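You operate a simulated robot arm through the tools that you are given. There is no shell and no other tool.

You run a simulated robot arm. Do the job below in one go: nothing can be reset, and whatever is moved stays where it is left.

JOB
Put things in order on the panel bench top. At the end: the purple lightbar three (marked "No. 3") stands where the blue foam spacer stood; the blue foam spacer from the panel bench top stands where the red offcut (marked "GLOSS") stood; the red offcut stands where the wipe pad stood; the wipe pad stands on top of the case riser; whatever was shut is shut again. Leave all else as you found it, and nothing knocked over.
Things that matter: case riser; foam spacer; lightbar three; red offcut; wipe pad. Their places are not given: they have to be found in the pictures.

It is judged by the outcome, as a careful person would: the job done as asked, and still so three seconds after it is handed in. It fails if anything else is knocked over, pushed out of place, dropped, spilled or broken.

ROBOT AND FRAMES
A 6-joint arm with a two-finger parallel gripper, fixed in place. Base frame: the origin is at the foot of the arm, x ahead of it, y to its left, z up; the work surface is at about z = 0. Readings come in mm, rad, newtons and seconds.
With the tool pointing down near the work surface it reaches from about 160 to 420 mm from the base axis. Its first joint turns from -1.152 to 1.152 rad. Payload 1.57 kg.
The TCP is the grasp point between the finger pads, 30 mm short of the fingertips. In the tool frame z runs along the fingers and y along their closing line. The gripper opens to 80 mm. The fingers are 17 mm wide and 12 mm thick; the gripper's body (40 by 82 mm) begins 80 mm behind the TCP.
Orientation is that of the tool frame in the base frame, as a unit quaternion [w, x, y, z]. With the fingers straight down and closing along the base's y, the tool's x points along the base's -x, its y along +y and its z along -z.

CONTROLS
- The arm moves only by the tool arm_command. Its argument "motion" is a list of rows, each an object (a shift or turn left out is 0, a gripper value left out holds the last) with "travel": the shift along the tool's x, y, z in mm, a list of three; "turn": the turn, a rotation vector about the tool's x, y, z in rad, a list of three; "fingers": the opening, from 0 (shut) to 1 (fully open). In form: [{"travel": [dx, dy, dz], "turn": [wx, wy, wz], "fingers": fingers}, ...]. A call has 1 to 20 rows; each row shifts and turns the commanded pose from where the row before left it, along the tool's axes as they then stand. Rows are played at 5 a second. More than 50 mm and 0.15 rad between two rows, or a gripper value outside its range, and nothing of the call is played. Where a pose cannot be reached the arm comes as near as it can. A force on the tool above 40 N (or 10 N above the force at the start of the call, whichever is more), or a blocked arm, ends the call early, and 0.2 s more pass. The fingers move at their own pace (about 153 mm/s each) and stop on an object; they squeeze with about 27 N. The grip force told is the motor's: it shows also when the fingers shut on nothing. Time passes only in rows, and 0.2 s behind the last, so rows that do not move let the fingers close. The reply holds the time, the measured pose of the TCP, the force on the tool along the base axes, the opening and the grip force, in the units named above and with some noise, with the torque about the TCP (base axes, N m) and any sound that the robot's microphone picked up.
- Cameras (640 x 400 px; columns grow to the right, rows downward): "scene" is fixed at [67.3, -344.3, 419.4]; the picture's right is [0.63, -0.77, 0.00], its down [-0.47, -0.38, -0.80] and it looks along [0.62, 0.50, -0.60] (base axes); focal length 214 px, centre (320, 200). "wrist" rides on the gripper at [72, -7, -122] in the tool frame; the picture's right is [0.09, 1.00, 0.00], its down [-0.84, 0.08, -0.54] and it looks along [-0.54, 0.05, 0.84] (tool axes); focal length 238 px, centre (320, 200).
- camera(camera): a new picture of that camera. The clock stands still meanwhile.
- locate(camera, pixels): there is no depth. For up to 12 entries [column, row, z] of the newest picture of that camera ("zoom" is the newest enlarged one), the place [x, y] in the base frame at which the ray of that pixel passes the height z, good to about 3 mm. The clock stands still meanwhile.
- zoom(camera, box): a new picture of the part [left, top, right, bottom] of that camera's present view, enlarged. The clock stands still meanwhile.
- hand_in(): hands the job in; it is judged then, once.

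Unless the task says otherwise, let go and move clear before handing in.

The tools are called after "Emit:" as a command line: name --argument value ..., lists and objects as JSON in quotes. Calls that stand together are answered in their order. arm_command: Moves the arm, as the interface text tells. Its arguments: {"type":"object","properties":{"motion":{"type":"array","items":{"type":"object","properties":{"travel":{"type":"array","items":{"type":"number"}},"turn":{"type":"array","items":{"type":"number"}},"fingers":{"type":"number"}}}}},"required":["motion"]} The other tools are called the same way: camera (camera) takes a picture; locate (camera, pixels) gives the place at which the rays of pixels pass given heights; zoom (camera, box) takes an enlarged picture of a part of a camera's view; hand_in () hands the job in.

At the start:

```text
clock: 0.0
tool_pos: [225.7, -39.7, 286.3]
ee_rot: [0.0, 0.0, 1.0, 0.0]
ft_force: [0.6, -0.6, -0.4]
ft_torque: [0.02, 0.04, 0.0]
grip_width: 80.2
grip_force: 0.0
```

scene: 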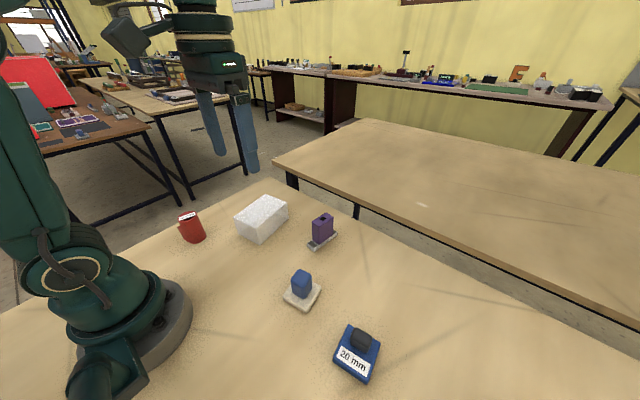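
wrist: 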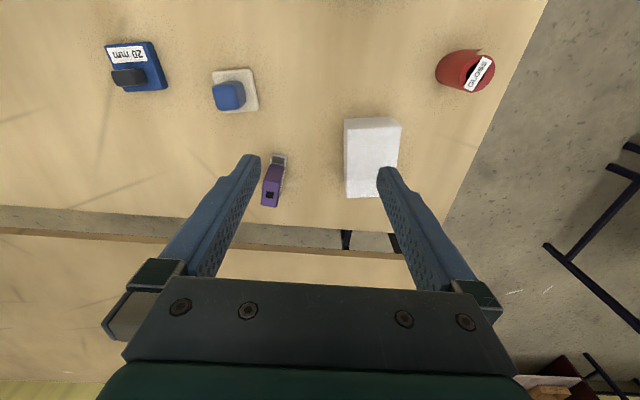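

The pictures show a red piece at scene (191,227), a white block at (262,218), a purple piece at (322,230), a blue piece on a pale plate at (302,290) and a blue "20 mm" piece at (357,352). I'll zoom in to identify each one.

Emit:
zoom --camera "scene" --box '[160, 180, 360, 305]'

Emit:
zoom --camera "scene" --box '[260, 250, 420, 400]'

Emit:
zoom --camera "wrist" --box '[80, 20, 300, 220]'

Emit:
zoom --camera "wrist" --box '[320, 30, 520, 220]'

```text
3.20 times, centred on (260, 242) of scene
```

zoom: 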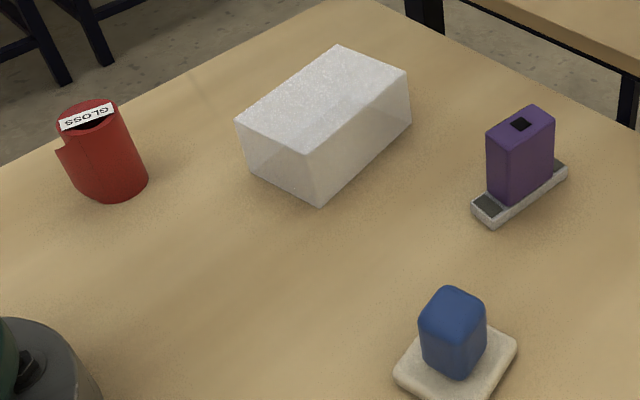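

```text
2.67 times, centred on (340, 325) of scene
```

zoom: 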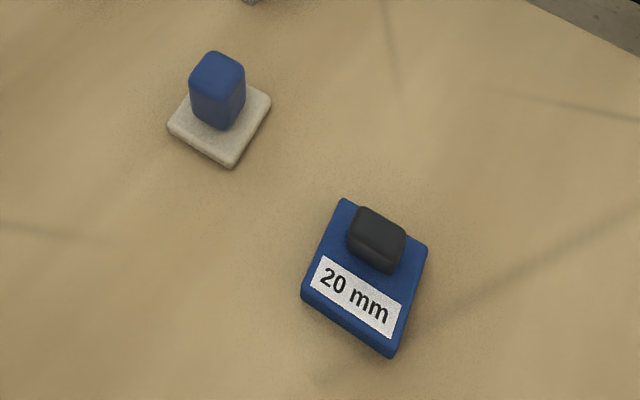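

```text
2.00 times, centred on (190, 120) of wrist
```

zoom: 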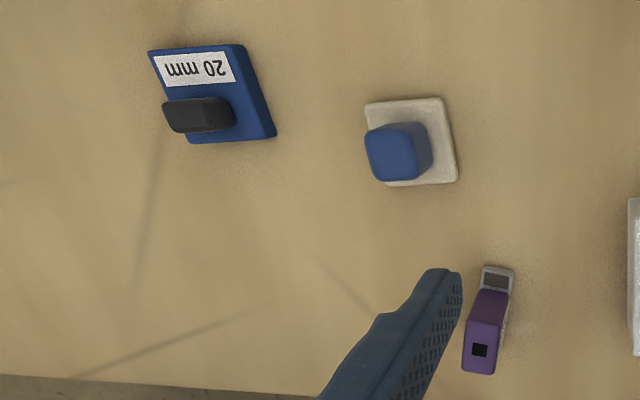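

```text
2.11 times, centred on (420, 125) of wrist
```

zoom: 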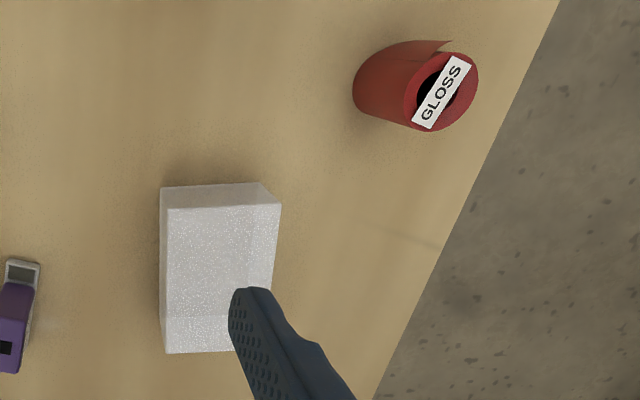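

The foam spacer looks like the blue "20 mm" piece with the black grip. The wipe pad is the pale pad with the blue grip, and the riser is the white block. I'll look closer at the block, the lightbar and the red piece, then measure.

Emit:
zoom --camera "scene" --box '[225, 185, 345, 260]'

Emit:
zoom --camera "wrist" --box '[240, 100, 420, 220]'

Emit:
zoom --camera "scene" --box '[160, 195, 230, 255]'

```text
5.33 times, centred on (285, 222) of scene
```

zoom: 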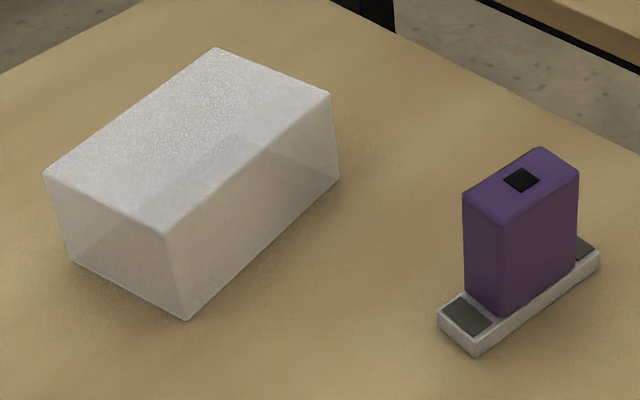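

```text
3.33 times, centred on (330, 160) of wrist
```

zoom: 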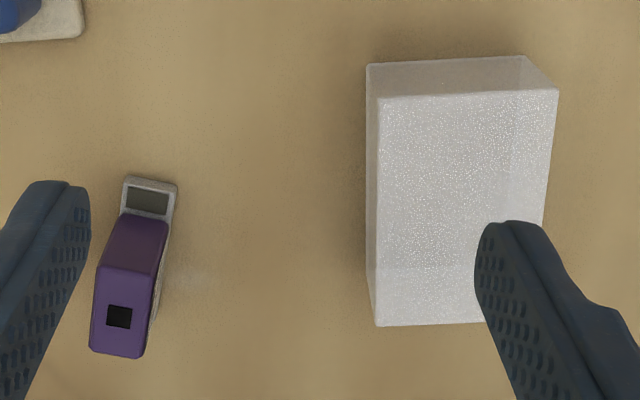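

```text
6.67 times, centred on (195, 225) of scene
```

zoom: 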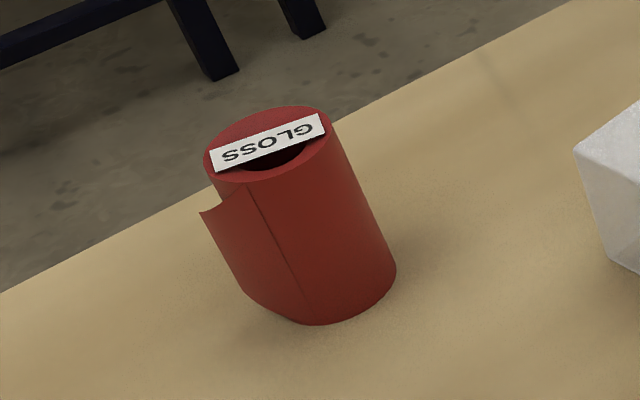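

The riser is a plain frosted box, and the red piece is an upright roll with a loose flap. Next I'll measure tops and bases at several heights from both cameras to get the places and heights.

Emit:
locate --camera "scene" --pixels '[[187.2, 217.5, 40], [187.2, 217.5, 50], [187.2, 217.5, 60], [195, 243.3, 0], [206.4, 235.5, 0], [183.75, 239.25, 0], [259.9, 244.2, 0], [288.5, 217.8, 0], [238.1, 233.6, 0], [255.8, 228.3, 40], [286.6, 202.4, 40], [265.8, 194, 40]]'

Emit:
locate --camera "wrist" --pixels '[[476.9, 73.8, 40], [476.9, 73.8, 50], [476.9, 73.8, 60], [435.6, 70.5, 0], [346, 198, 40], [346, 198, 50], [398, 198, 40], [401.4, 127.3, 40], [345, 129, 40], [340.5, 119.5, 0], [388.5, 116.8, 0], [340.5, 119.5, 40]]'

```text
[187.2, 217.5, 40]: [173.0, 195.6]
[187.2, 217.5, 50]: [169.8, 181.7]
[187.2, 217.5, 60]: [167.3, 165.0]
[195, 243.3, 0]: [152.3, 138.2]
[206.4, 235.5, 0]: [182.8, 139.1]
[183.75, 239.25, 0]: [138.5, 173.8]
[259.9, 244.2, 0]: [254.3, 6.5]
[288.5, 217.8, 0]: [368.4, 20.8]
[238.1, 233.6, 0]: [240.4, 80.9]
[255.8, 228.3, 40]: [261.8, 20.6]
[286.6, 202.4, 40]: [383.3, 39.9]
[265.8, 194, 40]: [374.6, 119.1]
```

```text
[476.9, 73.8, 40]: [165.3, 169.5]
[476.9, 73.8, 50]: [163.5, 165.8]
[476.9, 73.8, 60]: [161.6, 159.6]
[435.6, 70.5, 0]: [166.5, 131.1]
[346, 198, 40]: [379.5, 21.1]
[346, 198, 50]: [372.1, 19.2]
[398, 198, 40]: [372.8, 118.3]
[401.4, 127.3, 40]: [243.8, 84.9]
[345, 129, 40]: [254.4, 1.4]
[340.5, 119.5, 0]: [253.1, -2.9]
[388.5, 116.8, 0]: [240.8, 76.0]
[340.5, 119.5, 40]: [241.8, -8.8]
```

The red roll is about 62 mm high at about (164,160), and the riser is centred near (304,50) with its top at about z 50. Now I'll measure the pad, spacer and lightbar.

Emit:
locate --camera "scene" --pixels '[[348.6, 325, 10], [380.5, 343, 10], [366.2, 383.9, 0], [332.9, 362.5, 0], [283, 297, 0], [306.5, 312, 0], [321.5, 289, 5], [300, 284, 20], [300.5, 274, 40], [311.5, 249.5, 0], [337.4, 235, 0], [321, 217, 50]]'

Emit:
locate --camera "wrist" --pixels '[[104, 45, 10], [151.5, 42, 10], [168, 88, 0], [125, 91, 10], [212.5, 72, 5], [251, 68, 5], [259, 110, 0], [224, 113, 0], [227, 98, 40], [275, 153, 8], [289, 156, 8], [265.6, 194, 50]]'

```text
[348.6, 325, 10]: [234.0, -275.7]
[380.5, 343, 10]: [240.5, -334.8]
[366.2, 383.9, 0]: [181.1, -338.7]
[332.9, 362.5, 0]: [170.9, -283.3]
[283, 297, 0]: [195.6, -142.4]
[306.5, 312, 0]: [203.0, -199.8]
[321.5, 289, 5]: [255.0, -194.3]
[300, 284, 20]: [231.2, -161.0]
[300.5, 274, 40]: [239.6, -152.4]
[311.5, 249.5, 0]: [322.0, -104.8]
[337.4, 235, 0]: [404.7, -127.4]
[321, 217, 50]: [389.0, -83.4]
```

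```text
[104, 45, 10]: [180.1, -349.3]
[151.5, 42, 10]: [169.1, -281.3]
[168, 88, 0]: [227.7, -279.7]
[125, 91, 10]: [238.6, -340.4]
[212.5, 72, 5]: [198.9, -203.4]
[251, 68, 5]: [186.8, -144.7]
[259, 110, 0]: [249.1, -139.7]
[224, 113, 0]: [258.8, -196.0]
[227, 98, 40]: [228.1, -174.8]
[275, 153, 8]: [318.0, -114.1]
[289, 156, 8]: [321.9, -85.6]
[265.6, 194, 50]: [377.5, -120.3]
```

The spacer centre is about (206,-309), the pad about (225,-170), and the lightbar about (361,-110). I'll take the wrist camera closer to the pad and lightbar to get precise grip poses.

Emit:
arm_command --motion '[{"travel": [9, -32, 26], "fingers": 1}, {"travel": [9, -32, 26]}, {"travel": [9, -32, 26]}, {"travel": [9, -32, 26]}, {"travel": [0, 0, 0]}]'

Emit:
camera --camera "wrist"

```text
clock: 1.2
tool_pos: [187.6, -168.3, 184.2]
ee_rot: [0.0, -0.001, 1.0, 0.0]
ft_force: [0.0, 0.2, -0.5]
ft_torque: [0.0, -0.01, 0.03]
grip_width: 80.0
grip_force: 0.1
```

```text
taken
```

wrist: 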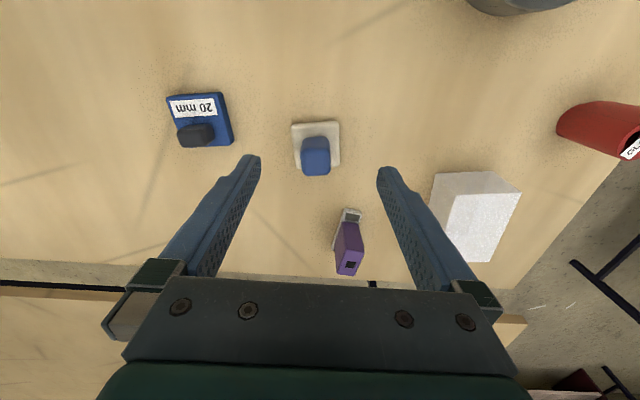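

The pad is now at wrist (316,147), between the fingers. I'll zoom in on it, the lightbar at (347,240) and the spacer.

Emit:
zoom --camera "wrist" --box '[150, 70, 250, 170]'

Emit:
zoom --camera "wrist" --box '[310, 190, 390, 290]'

Emit:
zoom --camera "wrist" --box '[270, 100, 370, 200]'

```text
4.00 times, centred on (200, 120) of wrist
```

zoom: 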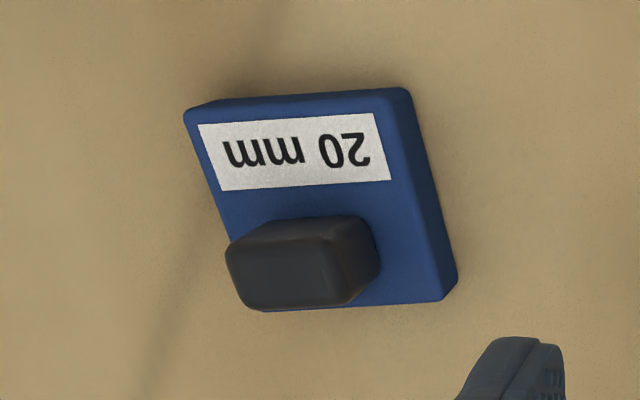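

```text
4.00 times, centred on (350, 240) of wrist
```

zoom: 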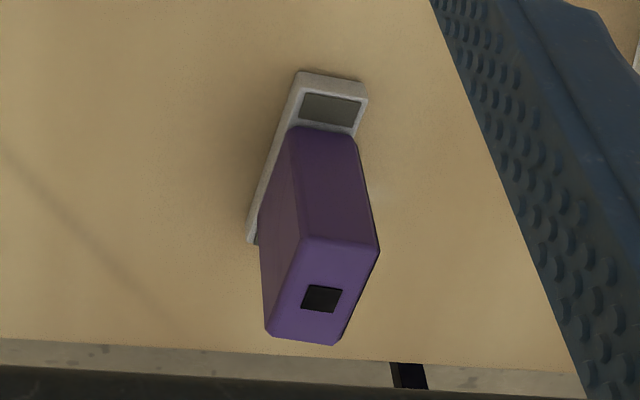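

```text
4.00 times, centred on (320, 150) of wrist
```

zoom: 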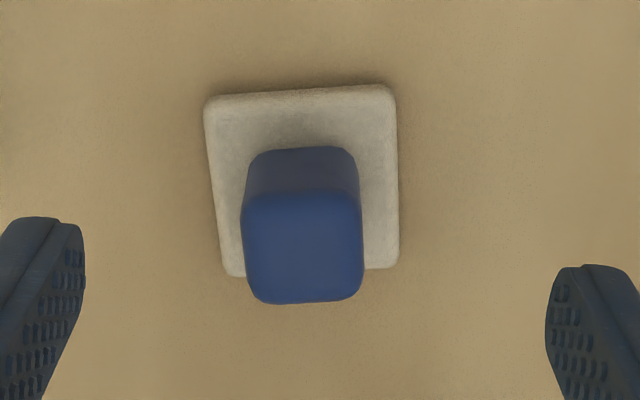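

Emit:
locate --camera "zoom" --pixels '[[205, 100, 8], [395, 88, 8], [398, 265, 8], [228, 275, 8], [305, 245, 30], [305, 245, 40], [305, 245, 50], [250, 190, 40], [357, 190, 40], [362, 297, 40], [255, 302, 40], [305, 150, 8]]'

Emit:
locate --camera "scene" --pixels '[[301.75, 276.25, 30], [301.75, 276.25, 40], [301.75, 276.25, 50], [361, 334, 20], [361, 334, 30], [361, 334, 40], [322.4, 216.5, 40], [322.4, 216.5, 50], [322.4, 216.5, 60], [314, 251, 0], [307.1, 244.1, 0], [337.5, 234.2, 0]]'

Emit:
locate --camera "wrist" --pixels '[[193.5, 138, 20], [193.5, 138, 30], [193.5, 138, 40], [350.5, 262.5, 40], [350.5, 262.5, 50], [350.5, 262.5, 60], [344.5, 208, 8], [361.5, 211, 8], [333, 250, 0], [166.5, 97.5, 10], [221.5, 95, 10], [232, 144, 0]]'

```text
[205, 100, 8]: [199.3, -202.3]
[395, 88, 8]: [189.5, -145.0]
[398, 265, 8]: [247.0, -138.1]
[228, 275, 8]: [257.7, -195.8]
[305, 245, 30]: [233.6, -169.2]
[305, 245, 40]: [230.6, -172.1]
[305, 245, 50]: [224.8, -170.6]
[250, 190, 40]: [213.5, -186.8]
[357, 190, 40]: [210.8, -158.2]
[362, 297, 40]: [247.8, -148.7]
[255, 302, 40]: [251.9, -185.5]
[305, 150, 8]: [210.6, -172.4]
```

```text
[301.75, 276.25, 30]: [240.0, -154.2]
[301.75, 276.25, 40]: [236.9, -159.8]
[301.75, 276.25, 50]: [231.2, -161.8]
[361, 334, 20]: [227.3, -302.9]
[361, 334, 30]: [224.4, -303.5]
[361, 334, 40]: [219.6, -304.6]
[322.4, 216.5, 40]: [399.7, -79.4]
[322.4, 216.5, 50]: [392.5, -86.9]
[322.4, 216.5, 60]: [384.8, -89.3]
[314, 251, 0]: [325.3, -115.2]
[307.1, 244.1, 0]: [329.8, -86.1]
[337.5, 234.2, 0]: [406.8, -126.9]
```

```text
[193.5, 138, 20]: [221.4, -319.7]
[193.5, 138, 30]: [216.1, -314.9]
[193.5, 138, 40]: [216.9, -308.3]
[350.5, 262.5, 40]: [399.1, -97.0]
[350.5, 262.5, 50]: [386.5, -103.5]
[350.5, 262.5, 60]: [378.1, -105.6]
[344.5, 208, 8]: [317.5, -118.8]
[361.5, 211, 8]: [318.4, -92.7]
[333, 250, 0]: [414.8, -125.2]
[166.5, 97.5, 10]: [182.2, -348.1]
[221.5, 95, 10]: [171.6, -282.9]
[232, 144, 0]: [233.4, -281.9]
```

The pad is centred at about (224,-170), yawed about 8°. Its grip is about 30 mm wide and its top is at about z 48. I'll go above it, yaw to match, and check before going down.

Emit:
arm_command --motion '[{"travel": [-18, -1, 25], "fingers": 1}, {"travel": [-18.4, -0.7, 25]}, {"turn": [0, 0, -0.14]}, {"travel": [0, 0, 20]}, {"travel": [0, 0, 0]}]'

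Emit:
camera --camera "wrist"

Emit:
camera --camera "scene"

```text
clock: 2.4
tool_pos: [226.0, -169.6, 112.2]
ee_rot: [0.0, -0.07, 0.998, 0.0]
ft_force: [0.1, -0.1, -0.1]
ft_torque: [0.0, -0.02, 0.02]
grip_width: 80.2
grip_force: 0.0
```

```text
taken
```

wrist: 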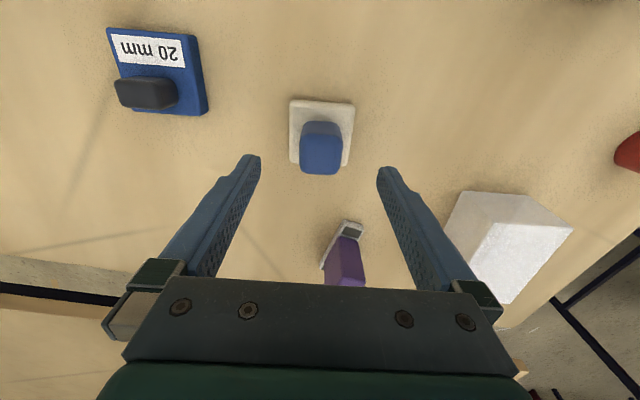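

```text
taken
```

scene: 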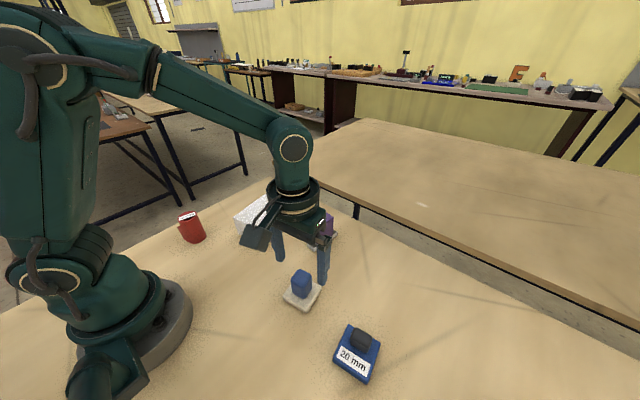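

The knob is at wrist (321,147), centred between the fingers. I'll measure it again from this height before going down.

Emit:
zoom --camera "wrist" --box '[270, 80, 370, 180]'

Emit:
locate --camera "wrist" --pixels '[[291, 101, 8], [354, 104, 8], [347, 166, 8], [290, 161, 8], [301, 140, 45], [342, 140, 45], [341, 172, 45], [302, 172, 45]]'

```text
4.00 times, centred on (320, 130) of wrist
```

zoom: 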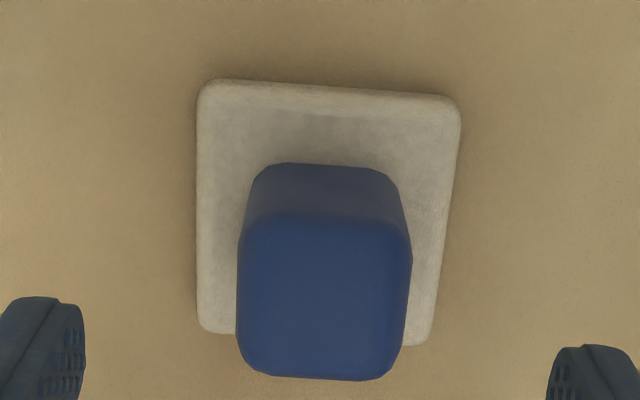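

```text
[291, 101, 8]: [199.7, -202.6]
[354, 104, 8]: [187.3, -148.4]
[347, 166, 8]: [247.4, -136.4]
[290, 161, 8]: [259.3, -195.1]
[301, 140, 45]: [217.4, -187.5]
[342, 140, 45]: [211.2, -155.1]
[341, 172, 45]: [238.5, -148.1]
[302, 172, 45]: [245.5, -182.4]
```

The pad centre reads (223.4,-170.6) and the TCP is at (226,-170), so it's aligned. I'll go down to z 44 and close.

Emit:
arm_command --motion '[{"travel": [2, 0, 25], "fingers": 1}, {"travel": [0, 0, 25]}, {"travel": [0, 0, 18]}, {"travel": [0, 0, 0]}, {"fingers": 0}, {}, {}, {}]'

```text
clock: 4.2
tool_pos: [224.2, -171.0, 44.7]
ee_rot: [0.0, -0.071, 0.997, 0.0]
ft_force: [0.2, -0.3, -0.1]
ft_torque: [0.02, 0.03, 0.03]
grip_width: 33.6
grip_force: 26.8
```

It's gripped at 33.6 mm. I'll lift the pad and check that it hangs level.

Emit:
arm_command --motion '[{"travel": [0, 0, -10], "fingers": 0}, {"travel": [0, 0, -35]}, {"travel": [0, 0, -35]}, {"travel": [0, 0, -35]}, {}]'

Emit:
camera --camera "wrist"

Emit:
camera --camera "scene"

```text
clock: 5.4
tool_pos: [224.1, -169.8, 160.1]
ee_rot: [0.0, -0.071, 0.997, 0.0]
ft_force: [0.0, -1.2, 0.0]
ft_torque: [-0.01, -0.01, 0.01]
grip_width: 0.0
grip_force: 21.0
```

```text
taken
```

wrist: 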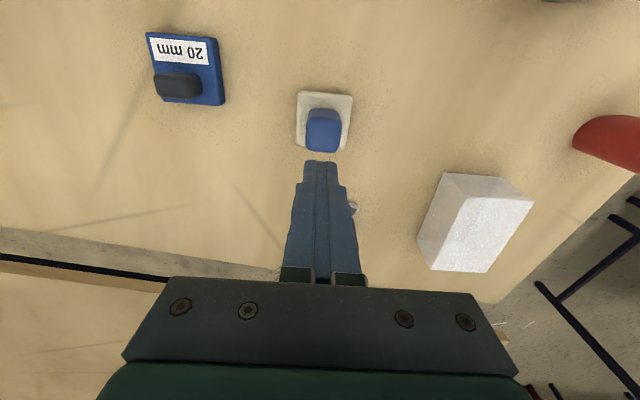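

```text
taken
```

scene: 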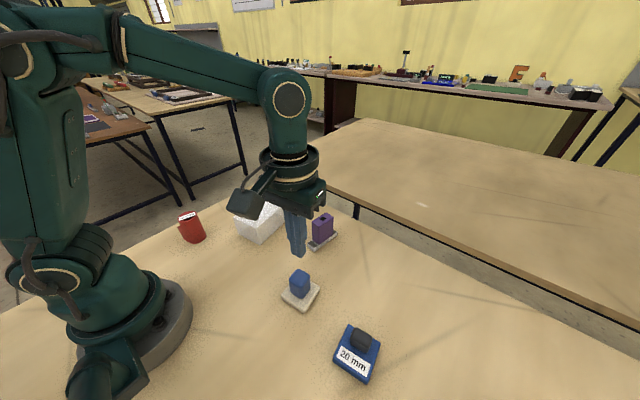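

The grip slipped off during the lift: the opening now reads 0 and the pad is still on the bench at scene (300,290). I'll zoom in to check its state and the heights of the pad and grip.

Emit:
zoom --camera "scene" --box '[270, 260, 330, 320]'

Emit:
zoom --camera "wrist" --box '[280, 80, 370, 170]'

```text
6.67 times, centred on (300, 290) of scene
```

zoom: 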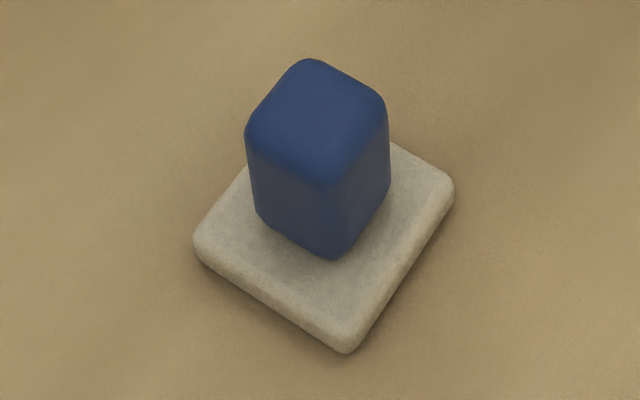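

```text
4.44 times, centred on (325, 125) of wrist
```

zoom: 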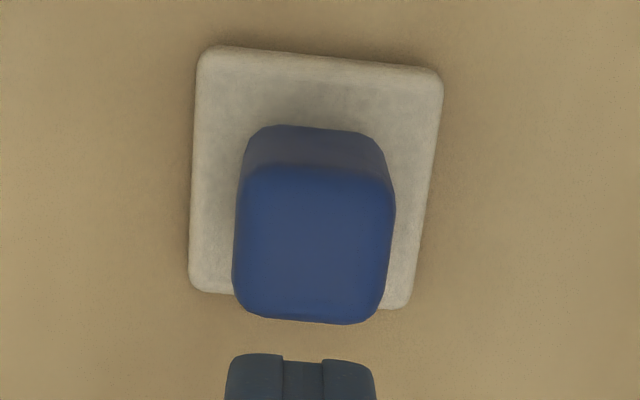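

Emit:
locate --camera "zoom" --pixels '[[200, 55, 8], [441, 72, 8], [408, 300, 8], [192, 283, 8], [240, 180, 50], [388, 180, 50], [385, 315, 50], [238, 310, 50], [320, 60, 8], [418, 190, 8], [192, 170, 8]]'

Emit:
locate --camera "scene" --pixels '[[300, 278, 45], [300, 278, 50], [300, 278, 55], [281, 299, 0], [304, 313, 0], [320, 290.5, 0], [302, 299, 8]]'

```text
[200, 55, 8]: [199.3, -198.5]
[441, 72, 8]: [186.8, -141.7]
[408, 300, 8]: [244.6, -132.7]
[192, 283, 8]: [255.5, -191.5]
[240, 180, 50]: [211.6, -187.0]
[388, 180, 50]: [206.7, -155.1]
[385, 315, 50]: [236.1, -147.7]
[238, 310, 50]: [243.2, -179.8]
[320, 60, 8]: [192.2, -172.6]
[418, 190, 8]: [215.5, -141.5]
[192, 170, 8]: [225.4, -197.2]
```

```text
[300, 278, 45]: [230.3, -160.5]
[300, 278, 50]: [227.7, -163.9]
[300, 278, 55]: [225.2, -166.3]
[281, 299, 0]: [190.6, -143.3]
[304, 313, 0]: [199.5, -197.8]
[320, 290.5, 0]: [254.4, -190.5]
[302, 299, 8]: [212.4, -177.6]
```

The pad shifted slightly to about (222,-166) and is upright. I'll grip it lower, at TCP z about 41, then lift slowly and watch the force.

Emit:
arm_command --motion '[{"travel": [1.6, 3.6, 0], "turn": [0, 0, -0.03], "fingers": 1}, {"travel": [0, 0, 35]}, {"travel": [0, 0, 35]}, {"travel": [0, 0, 25]}, {"travel": [0, 0, 12]}, {"travel": [0, 0, 6]}, {"travel": [0, 0, 3]}, {"travel": [0, 0, 2]}, {}]'

```text
clock: 7.4
tool_pos: [221.5, -165.6, 40.7]
ee_rot: [-0.001, -0.086, 0.996, 0.0]
ft_force: [0.0, -0.2, -0.5]
ft_torque: [0.03, -0.03, 0.01]
grip_width: 80.2
grip_force: 0.1
```

No contact yet at z 40.7. I'll close, let it settle, and lift by only a few mm.

Emit:
arm_command --motion '[{"fingers": 0}, {}, {}, {}, {"travel": [0, 0, -1]}, {"travel": [0, 0, -1]}, {"travel": [0, 0, -1]}, {"travel": [0, 0, -1]}, {"travel": [0, 0, -1]}, {}]'

Emit:
zoom --camera "scene" --box '[260, 240, 340, 320]'

```text
clock: 9.6
tool_pos: [221.9, -166.8, 45.8]
ee_rot: [0.0, -0.087, 0.996, 0.0]
ft_force: [0.6, 0.0, -1.3]
ft_torque: [0.03, 0.0, -0.04]
grip_width: 59.3
grip_force: 27.1
```

```text
5.00 times, centred on (300, 280) of scene
```

zoom: 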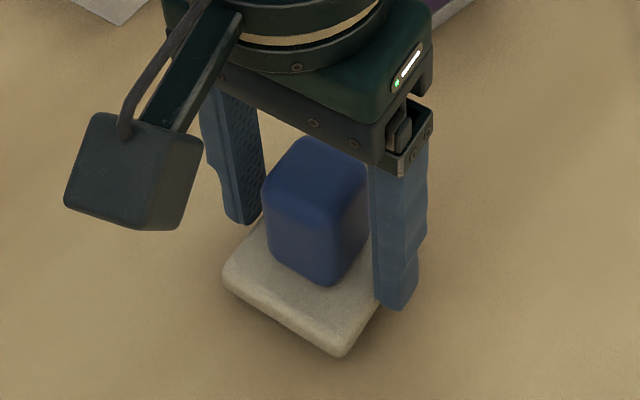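

The opening reads 59.3 mm, so the tips caught the sides of the pad plate, which is thicker than 11 mm. That hold is better than the knob. I'll set it back down and re-grip the plate sides lower for more contact.

Emit:
arm_command --motion '[{"travel": [0, 0, 2]}, {"travel": [0, 0, 2]}, {"travel": [0, 0, 1]}, {"fingers": 1}, {}, {"travel": [0, 0, 3]}, {"travel": [0, 0, 3]}, {}, {"fingers": 0}, {}, {}, {}]'

Emit:
zoom --camera "scene" --box '[260, 240, 340, 320]'

```text
clock: 12.2
tool_pos: [222.8, -166.5, 35.4]
ee_rot: [0.0, -0.085, 0.996, 0.0]
ft_force: [-0.8, -0.1, -0.1]
ft_torque: [-0.02, 0.0, 0.01]
grip_width: 59.6
grip_force: 26.7
```

```text
5.00 times, centred on (300, 280) of scene
```

zoom: 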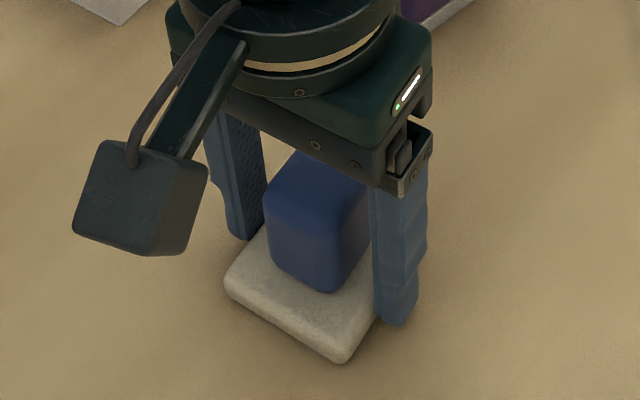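

It's now gripped on the plate sides at z 35.4. I'll lift gently and check.

Emit:
arm_command --motion '[{"travel": [0, 0, -2]}, {"travel": [0, 0, -3]}, {"travel": [0, 0, -5]}, {"travel": [0, 0, -8]}, {"travel": [0, 0, -12]}, {"travel": [0, 0, -15]}, {"travel": [0, 0, -20]}, {"travel": [0, 0, -20]}, {"travel": [0, 0, -20]}, {"travel": [0, 0, -12]}, {"travel": [0, 0, -6]}, {}]'

Emit:
camera --camera "scene"

Emit:
camera --camera "wrist"

```text
clock: 14.8
tool_pos: [222.4, -167.3, 159.7]
ee_rot: [0.001, -0.085, 0.996, 0.0]
ft_force: [-0.3, -0.5, -0.4]
ft_torque: [0.02, 0.01, -0.01]
grip_width: 59.1
grip_force: 27.1
```

```text
taken
```

scene: 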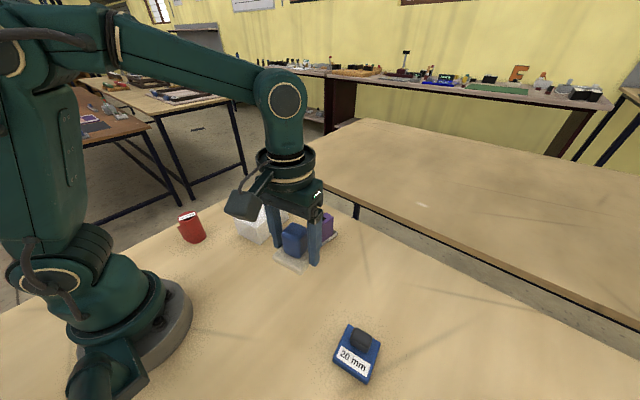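

```text
taken
```

wrist: 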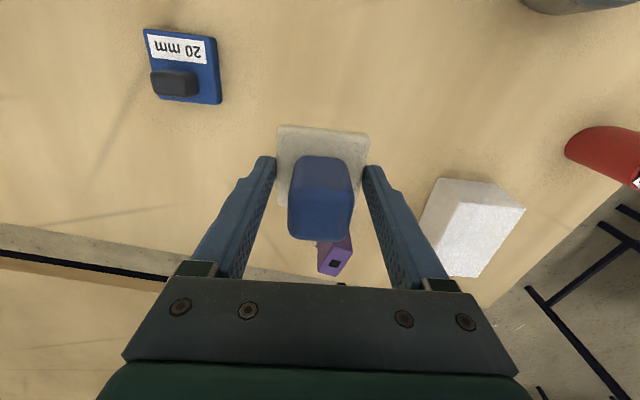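

The pad is held level at z 160. I'll measure the riser more precisely from this view.

Emit:
zoom --camera "wrist" --box '[410, 165, 540, 285]'

Emit:
zoom --camera "scene" --box '[220, 190, 300, 260]'

```text
3.33 times, centred on (475, 225) of wrist
```

zoom: 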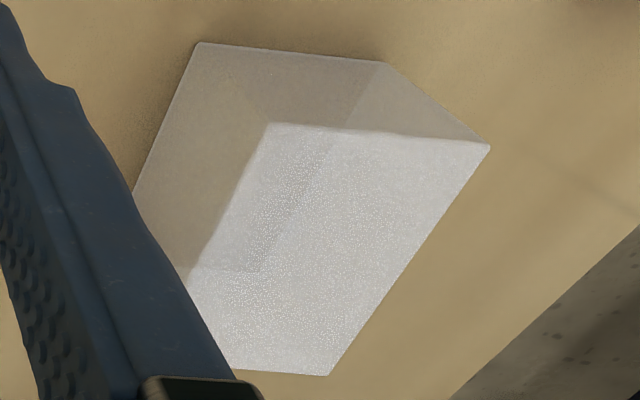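

```text
5.71 times, centred on (260, 225) of scene
```

zoom: 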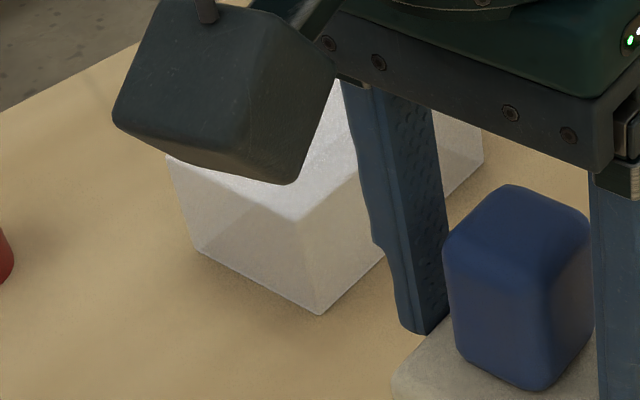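

Emit:
locate --camera "wrist" --pixels '[[439, 177.6, 0], [494.5, 183.6, 0], [459.4, 202.5, 50], [525.7, 209.4, 50], [477.4, 277.5, 50], [459.4, 202.5, 56], [525.7, 209.4, 56], [477.4, 277.5, 56]]'

Emit:
locate --camera "scene" --pixels '[[255.1, 228.5, 50], [255.1, 228.5, 56], [260, 245.1, 0], [233.75, 218, 50], [233.75, 218, 56], [239, 233.75, 0]]'

```text
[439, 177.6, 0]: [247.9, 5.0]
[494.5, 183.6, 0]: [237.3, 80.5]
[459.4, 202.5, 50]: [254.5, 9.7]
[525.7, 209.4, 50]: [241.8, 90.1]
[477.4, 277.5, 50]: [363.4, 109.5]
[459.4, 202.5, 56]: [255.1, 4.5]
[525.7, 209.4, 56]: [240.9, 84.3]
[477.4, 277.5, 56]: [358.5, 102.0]
```

```text
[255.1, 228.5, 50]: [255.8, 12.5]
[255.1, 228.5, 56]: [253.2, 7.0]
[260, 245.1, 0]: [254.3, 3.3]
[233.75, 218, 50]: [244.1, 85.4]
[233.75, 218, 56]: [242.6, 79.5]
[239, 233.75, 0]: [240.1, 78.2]
```

The riser top is at z of about 57 and its centre at about (305,52), yawed about 9–10°. I'll carry the pad over it at z 160.

Emit:
arm_command --motion '[{"travel": [-5.9, 10.1, 0]}, {"travel": [-11.85, 20.2, 0]}, {"travel": [-11.85, 20.2, 0]}, {"travel": [-11.85, 20.2, 0]}, {"travel": [-11.85, 20.2, 0]}, {"travel": [-11.85, 20.2, 0]}, {"travel": [-11.85, 20.2, 0]}, {"travel": [-11.85, 20.2, 0]}, {"travel": [-11.85, 20.2, 0]}, {"travel": [-11.85, 20.2, 0]}, {"travel": [-5.9, 10.1, 0]}, {}]'

Emit:
camera --camera "scene"

Emit:
camera --camera "wrist"

```text
clock: 17.4
tool_pos: [304.3, 53.1, 159.7]
ee_rot: [0.0, -0.086, 0.996, 0.0]
ft_force: [-0.4, -0.1, -1.5]
ft_torque: [0.01, -0.03, -0.02]
grip_width: 59.1
grip_force: 27.1
```

```text
taken
```

scene: 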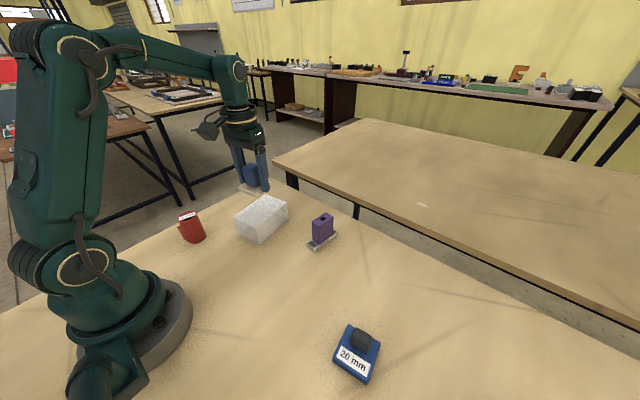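

```text
taken
```

wrist: 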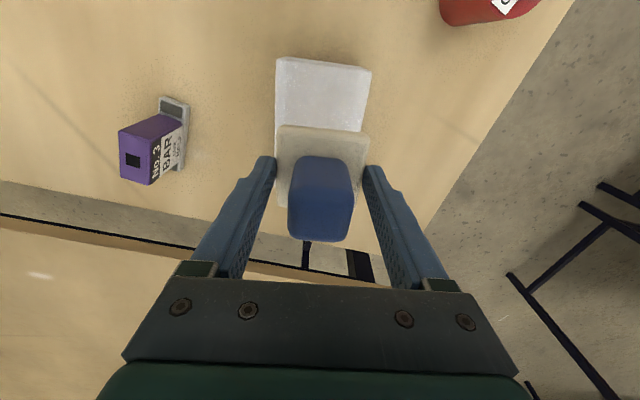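

The pad is over the riser, and the lightbar's "NO. 3" mark is now visible at wrist (160,150). I'll go down to about 5 mm above the riser top.

Emit:
arm_command --motion '[{"travel": [0, 0, 10]}, {"travel": [0, 0, 18]}, {"travel": [0, 0, 18]}, {"travel": [0, 0, 10]}, {"travel": [0, 0, 4]}, {}]'

Emit:
zoom --camera "scene" --box '[210, 160, 310, 260]'

```text
clock: 18.8
tool_pos: [304.0, 52.3, 99.4]
ee_rot: [0.0, -0.086, 0.996, 0.0]
ft_force: [0.3, -0.7, -0.7]
ft_torque: [0.0, 0.02, 0.01]
grip_width: 59.3
grip_force: 27.2
```

```text
4.00 times, centred on (260, 210) of scene
```

zoom: 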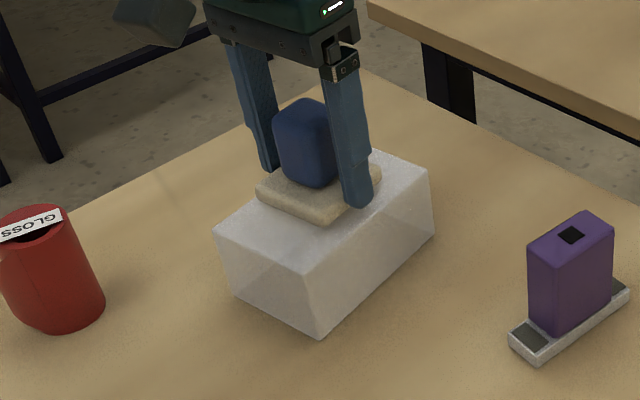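

It's almost on the riser. I'll lower it 1 mm at a time and watch for contact force.

Emit:
arm_command --motion '[{"travel": [0, 0, 1]}, {"travel": [0, 0, 1]}, {"travel": [0, 0, 1]}, {"travel": [0, 0, 1]}, {}]'

```text
clock: 20.0
tool_pos: [302.6, 52.1, 94.2]
ee_rot: [0.0, -0.085, 0.996, 0.0]
ft_force: [-4.3, 2.8, 16.4]
ft_torque: [0.11, 0.26, -0.04]
grip_width: 59.4
grip_force: 26.9
```

Contact is showing at 16 N. I'll back off slightly, open a little, then open fully and rise.

Emit:
arm_command --motion '[{"travel": [0, 0, -1]}, {}, {"fingers": 0.85}, {"fingers": 0.9}, {}, {"fingers": 1}, {"travel": [0, 0, -10]}, {"travel": [0, 0, -25]}, {"travel": [0, 0, -35]}, {"travel": [0, 0, -20]}, {}]'

Emit:
camera --camera "wrist"

Emit:
zoom --camera "scene" --box '[160, 160, 360, 285]'

```text
clock: 22.4
tool_pos: [305.0, 51.7, 184.7]
ee_rot: [0.0, -0.086, 0.996, 0.0]
ft_force: [-0.4, 0.1, 0.2]
ft_torque: [0.02, -0.02, -0.02]
grip_width: 80.3
grip_force: 0.1
```

```text
taken
```

wrist: 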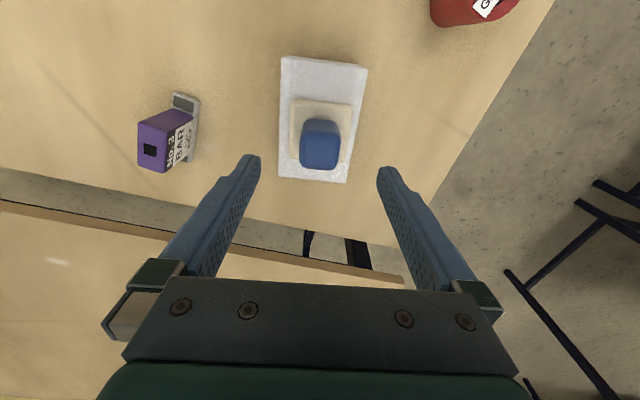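

```text
3.20 times, centred on (260, 222) of scene
```

zoom: 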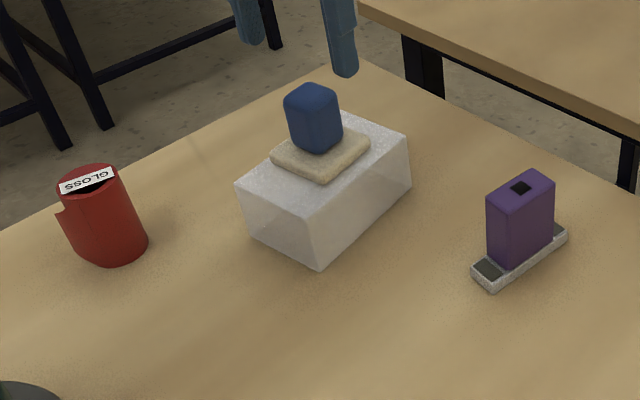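

The pad stands well centred on the riser. Next I'll move over the red roll and inspect it from above.

Emit:
arm_command --motion '[{"travel": [11.5, 9.4, 0]}, {"travel": [23, 18.8, 0]}, {"travel": [23, 18.8, 0]}, {"travel": [23, 18.8, 0]}, {"travel": [23, 18.8, 0]}, {"travel": [23, 18.8, 0]}, {"travel": [11.5, 9.4, 0]}, {}]'

Emit:
camera --camera "wrist"

```text
clock: 24.2
tool_pos: [150.2, 139.1, 184.2]
ee_rot: [0.0, -0.085, 0.996, 0.001]
ft_force: [0.9, 0.7, -0.5]
ft_torque: [0.02, -0.01, 0.03]
grip_width: 79.9
grip_force: 0.2
```

```text
taken
```

wrist: 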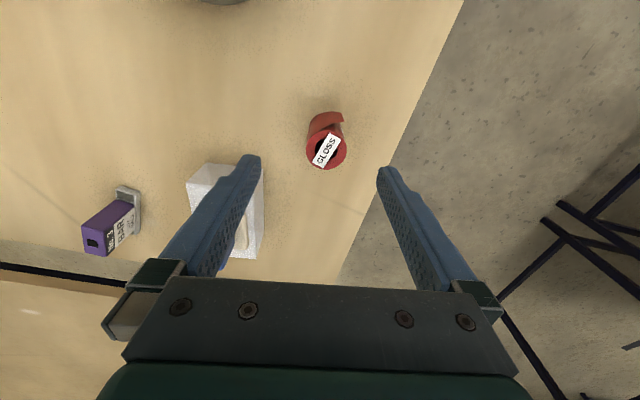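

The red roll is at wrist (326,142). Zooming in.

Emit:
zoom --camera "wrist" --box '[285, 95, 365, 185]'

```text
4.44 times, centred on (325, 140) of wrist
```

zoom: 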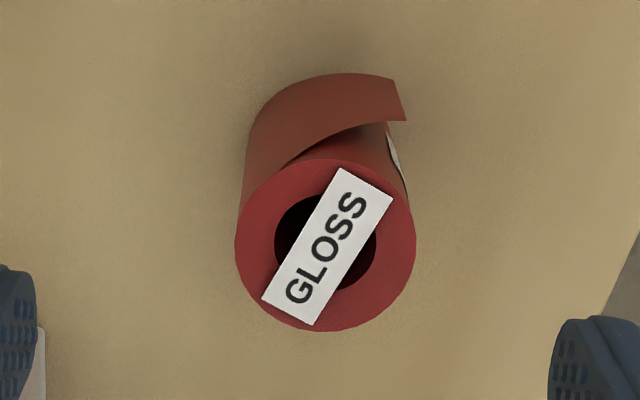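

Emit:
locate --camera "zoom" --pixels '[[235, 245, 62], [416, 245, 62], [325, 330, 62], [325, 160, 62], [325, 245, 62], [400, 80, 45], [405, 120, 45], [250, 140, 45], [310, 78, 45], [405, 120, 0], [250, 140, 0]]'

Emit:
zoom --camera "scene" --box '[165, 200, 225, 255]'

```text
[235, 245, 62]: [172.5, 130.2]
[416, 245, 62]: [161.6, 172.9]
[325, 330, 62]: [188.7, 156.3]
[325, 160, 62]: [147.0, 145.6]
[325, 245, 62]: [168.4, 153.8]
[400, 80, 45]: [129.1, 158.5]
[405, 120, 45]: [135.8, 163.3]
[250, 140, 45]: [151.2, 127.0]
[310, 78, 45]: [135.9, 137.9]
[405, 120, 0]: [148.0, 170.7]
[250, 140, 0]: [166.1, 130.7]
```

```text
7.27 times, centred on (195, 228) of scene
```

zoom: 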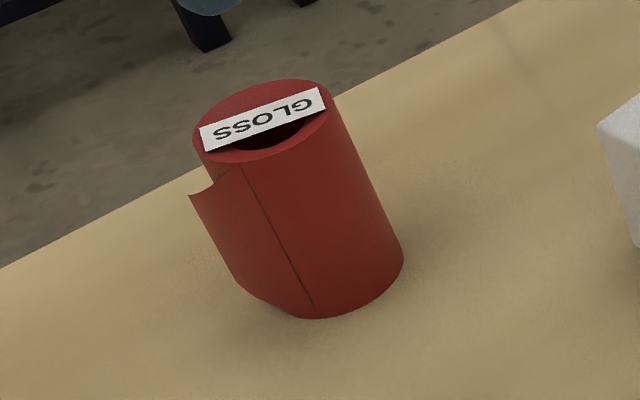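

The flap roots on the -y side and hangs free on the -x side. I'll pin down the roll's height and centre.

Emit:
locate --camera "scene" --pixels '[[187.3, 217.3, 62], [187.3, 217.3, 65], [187.3, 217.3, 68], [196.8, 214.2, 65], [177.8, 219.7, 65], [206.4, 236, 0], [198.4, 244.2, 0]]'

Emit:
locate --camera "zoom" --pixels '[[264, 122, 65]]'

Emit:
locate --camera "wrist" --pixels '[[326.1, 150.1, 62], [326.1, 150.1, 65], [326.1, 150.1, 68]]'

```text
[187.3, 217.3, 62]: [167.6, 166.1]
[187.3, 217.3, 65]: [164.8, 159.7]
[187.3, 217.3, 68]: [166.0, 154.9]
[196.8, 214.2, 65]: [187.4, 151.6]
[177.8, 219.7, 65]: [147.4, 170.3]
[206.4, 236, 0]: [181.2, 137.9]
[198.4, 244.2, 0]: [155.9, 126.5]
```

```text
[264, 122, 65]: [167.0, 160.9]
```

```text
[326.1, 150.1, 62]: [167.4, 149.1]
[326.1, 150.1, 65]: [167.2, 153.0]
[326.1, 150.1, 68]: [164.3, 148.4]
```

The roll's centre is about (166.5,153.5), its radius about 22 and its height about 67. I'll align above it with a little more yaw to keep both fingers off the flap, then check.

Emit:
arm_command --motion '[{"travel": [-18.5, 11.4, 0], "fingers": 1}, {"turn": [0, 0, -0.13]}, {"travel": [0, 0, 25]}, {"travel": [0, 0, 30]}, {"travel": [0, 0, 15]}, {}]'

Emit:
camera --camera "wrist"

Emit:
zoom --camera "scene" --box '[150, 150, 250, 260]'

```text
clock: 25.6
tool_pos: [165.3, 154.5, 114.0]
ee_rot: [0.0, -0.149, 0.989, 0.0]
ft_force: [-0.1, 0.1, 0.2]
ft_torque: [-0.01, 0.02, 0.0]
grip_width: 80.0
grip_force: 0.2
```

```text
taken
```

wrist: 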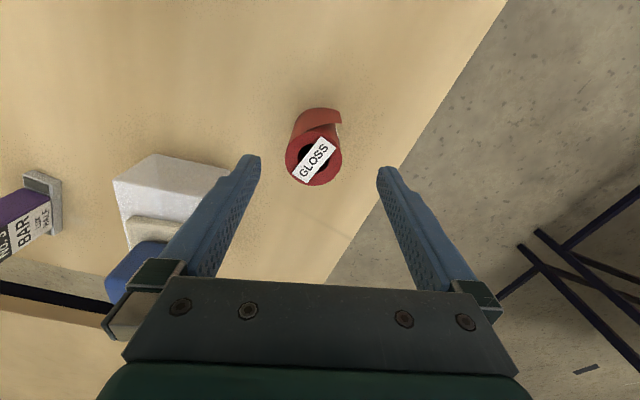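

```text
3.64 times, centred on (200, 205) of scene
```

zoom: 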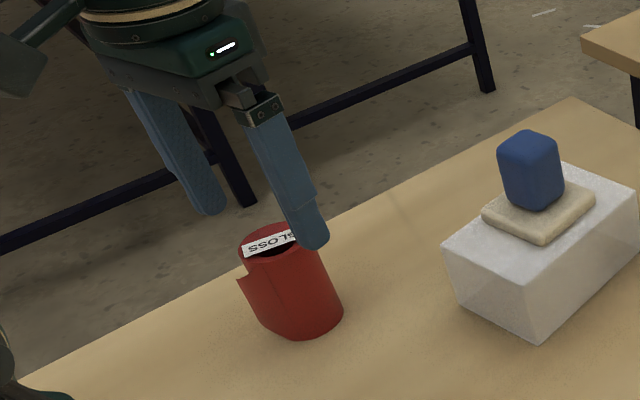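

Emit:
locate --camera "wrist" --pixels '[[315, 158, 67], [286, 158, 67], [343, 158, 67], [318, 185, 67], [342, 123, 45]]'

```text
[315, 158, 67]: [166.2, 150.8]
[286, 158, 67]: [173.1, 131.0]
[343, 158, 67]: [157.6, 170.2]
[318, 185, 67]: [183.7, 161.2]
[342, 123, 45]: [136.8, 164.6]
```

The centre reads (166,151), so I'll shift by about 3 mm, go down to z 36 and close.

Emit:
arm_command --motion '[{"travel": [0, -2.8, 10]}, {"travel": [0, 0, 20]}, {"travel": [0, 0, 20]}, {"travel": [0, 0, 15]}, {"travel": [0, 0, 8]}, {"travel": [0, 0, 4]}, {}]'

Emit:
zoom --camera "scene" --box '[150, 170, 250, 270]'

```text
clock: 27.2
tool_pos: [165.3, 152.3, 37.8]
ee_rot: [-0.001, -0.15, 0.989, 0.0]
ft_force: [-0.7, -0.2, 1.3]
ft_torque: [-0.02, 0.04, 0.03]
grip_width: 80.2
grip_force: 0.1
```

```text
4.00 times, centred on (200, 220) of scene
```

zoom: 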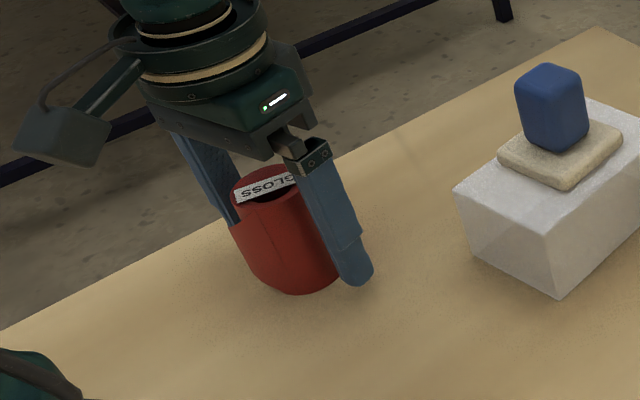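

Both fingers straddle the roll clear of the flap. I'll close and lift gently.

Emit:
arm_command --motion '[{"fingers": 0}, {}, {}, {}, {"travel": [0, 0, -2]}, {"travel": [0, 0, -3]}, {"travel": [0, 0, -3]}, {}]'

Emit:
zoom --camera "scene" --box '[150, 170, 250, 270]'

```text
clock: 29.0
tool_pos: [166.0, 152.4, 48.3]
ee_rot: [0.0, -0.149, 0.989, 0.001]
ft_force: [0.3, 1.2, -1.2]
ft_torque: [-0.02, -0.04, 0.02]
grip_width: 39.4
grip_force: 27.2
```

```text
4.00 times, centred on (200, 220) of scene
```

zoom: 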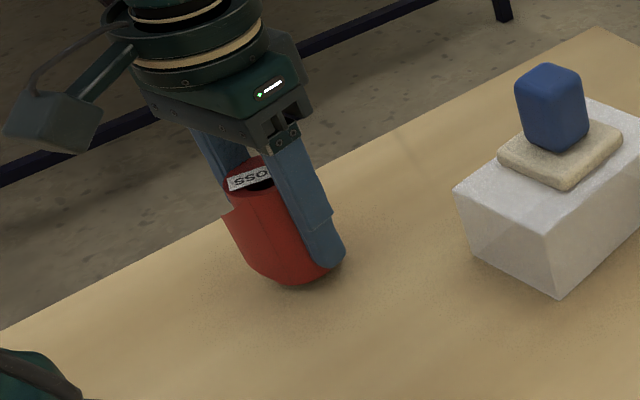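

The grip is holding at 39.4 mm. I'll lift further and confirm the roll comes along.

Emit:
arm_command --motion '[{"travel": [0, 0, -5]}, {"travel": [0, 0, -10]}, {"travel": [0, 0, -15]}, {"travel": [0, 0, -20]}, {"travel": [0, 0, -20]}, {"travel": [0, 0, -20]}, {"travel": [0, 0, -10]}, {}]'

Emit:
camera --camera "scene"

Emit:
camera --camera "wrist"

```text
clock: 30.8
tool_pos: [165.5, 150.7, 145.4]
ee_rot: [0.0, -0.15, 0.989, 0.0]
ft_force: [0.0, 0.1, 0.4]
ft_torque: [0.01, 0.0, -0.02]
grip_width: 39.3
grip_force: 27.7
```

```text
taken
```

scene: 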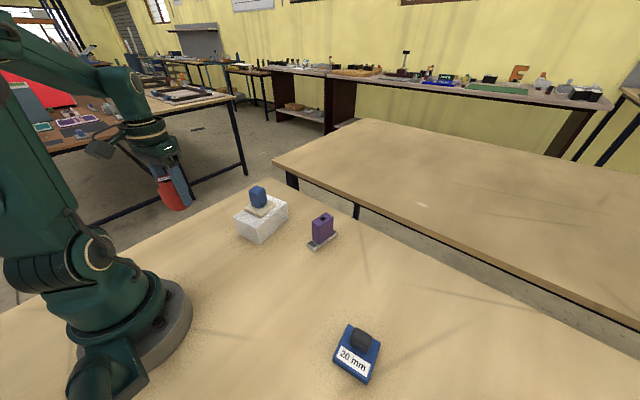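

```text
taken
```

wrist: 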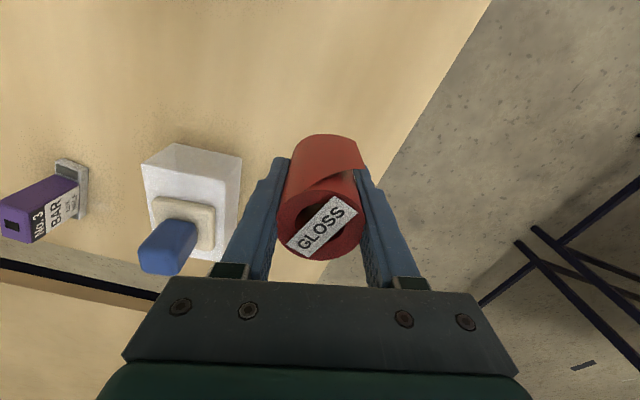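

The roll is held upright. I'll measure where its axis sits relative to the TCP so I can place it accurately.

Emit:
locate --camera "wrist" --pixels '[[321, 224, 175], [276, 224, 175], [366, 224, 175], [318, 259, 175], [320, 190, 175], [321, 224, 172]]'

Emit:
zoom --camera "scene" --box '[130, 130, 230, 230]'

Emit:
zoom --camera "wrist" --box '[260, 120, 380, 280]'

```text
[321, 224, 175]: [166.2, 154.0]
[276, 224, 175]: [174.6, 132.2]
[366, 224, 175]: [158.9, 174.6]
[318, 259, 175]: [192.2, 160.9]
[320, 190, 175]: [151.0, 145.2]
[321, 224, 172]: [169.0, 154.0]
```

```text
4.00 times, centred on (180, 180) of scene
```

zoom: 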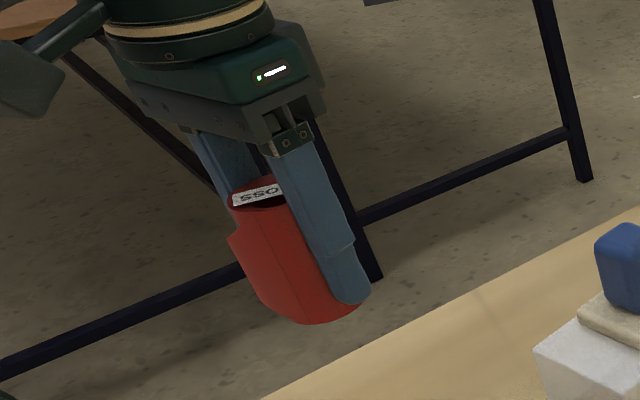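

```text
2.50 times, centred on (320, 200) of wrist
```

zoom: 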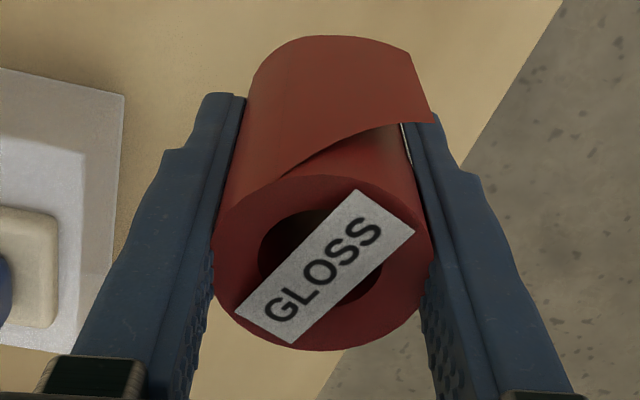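

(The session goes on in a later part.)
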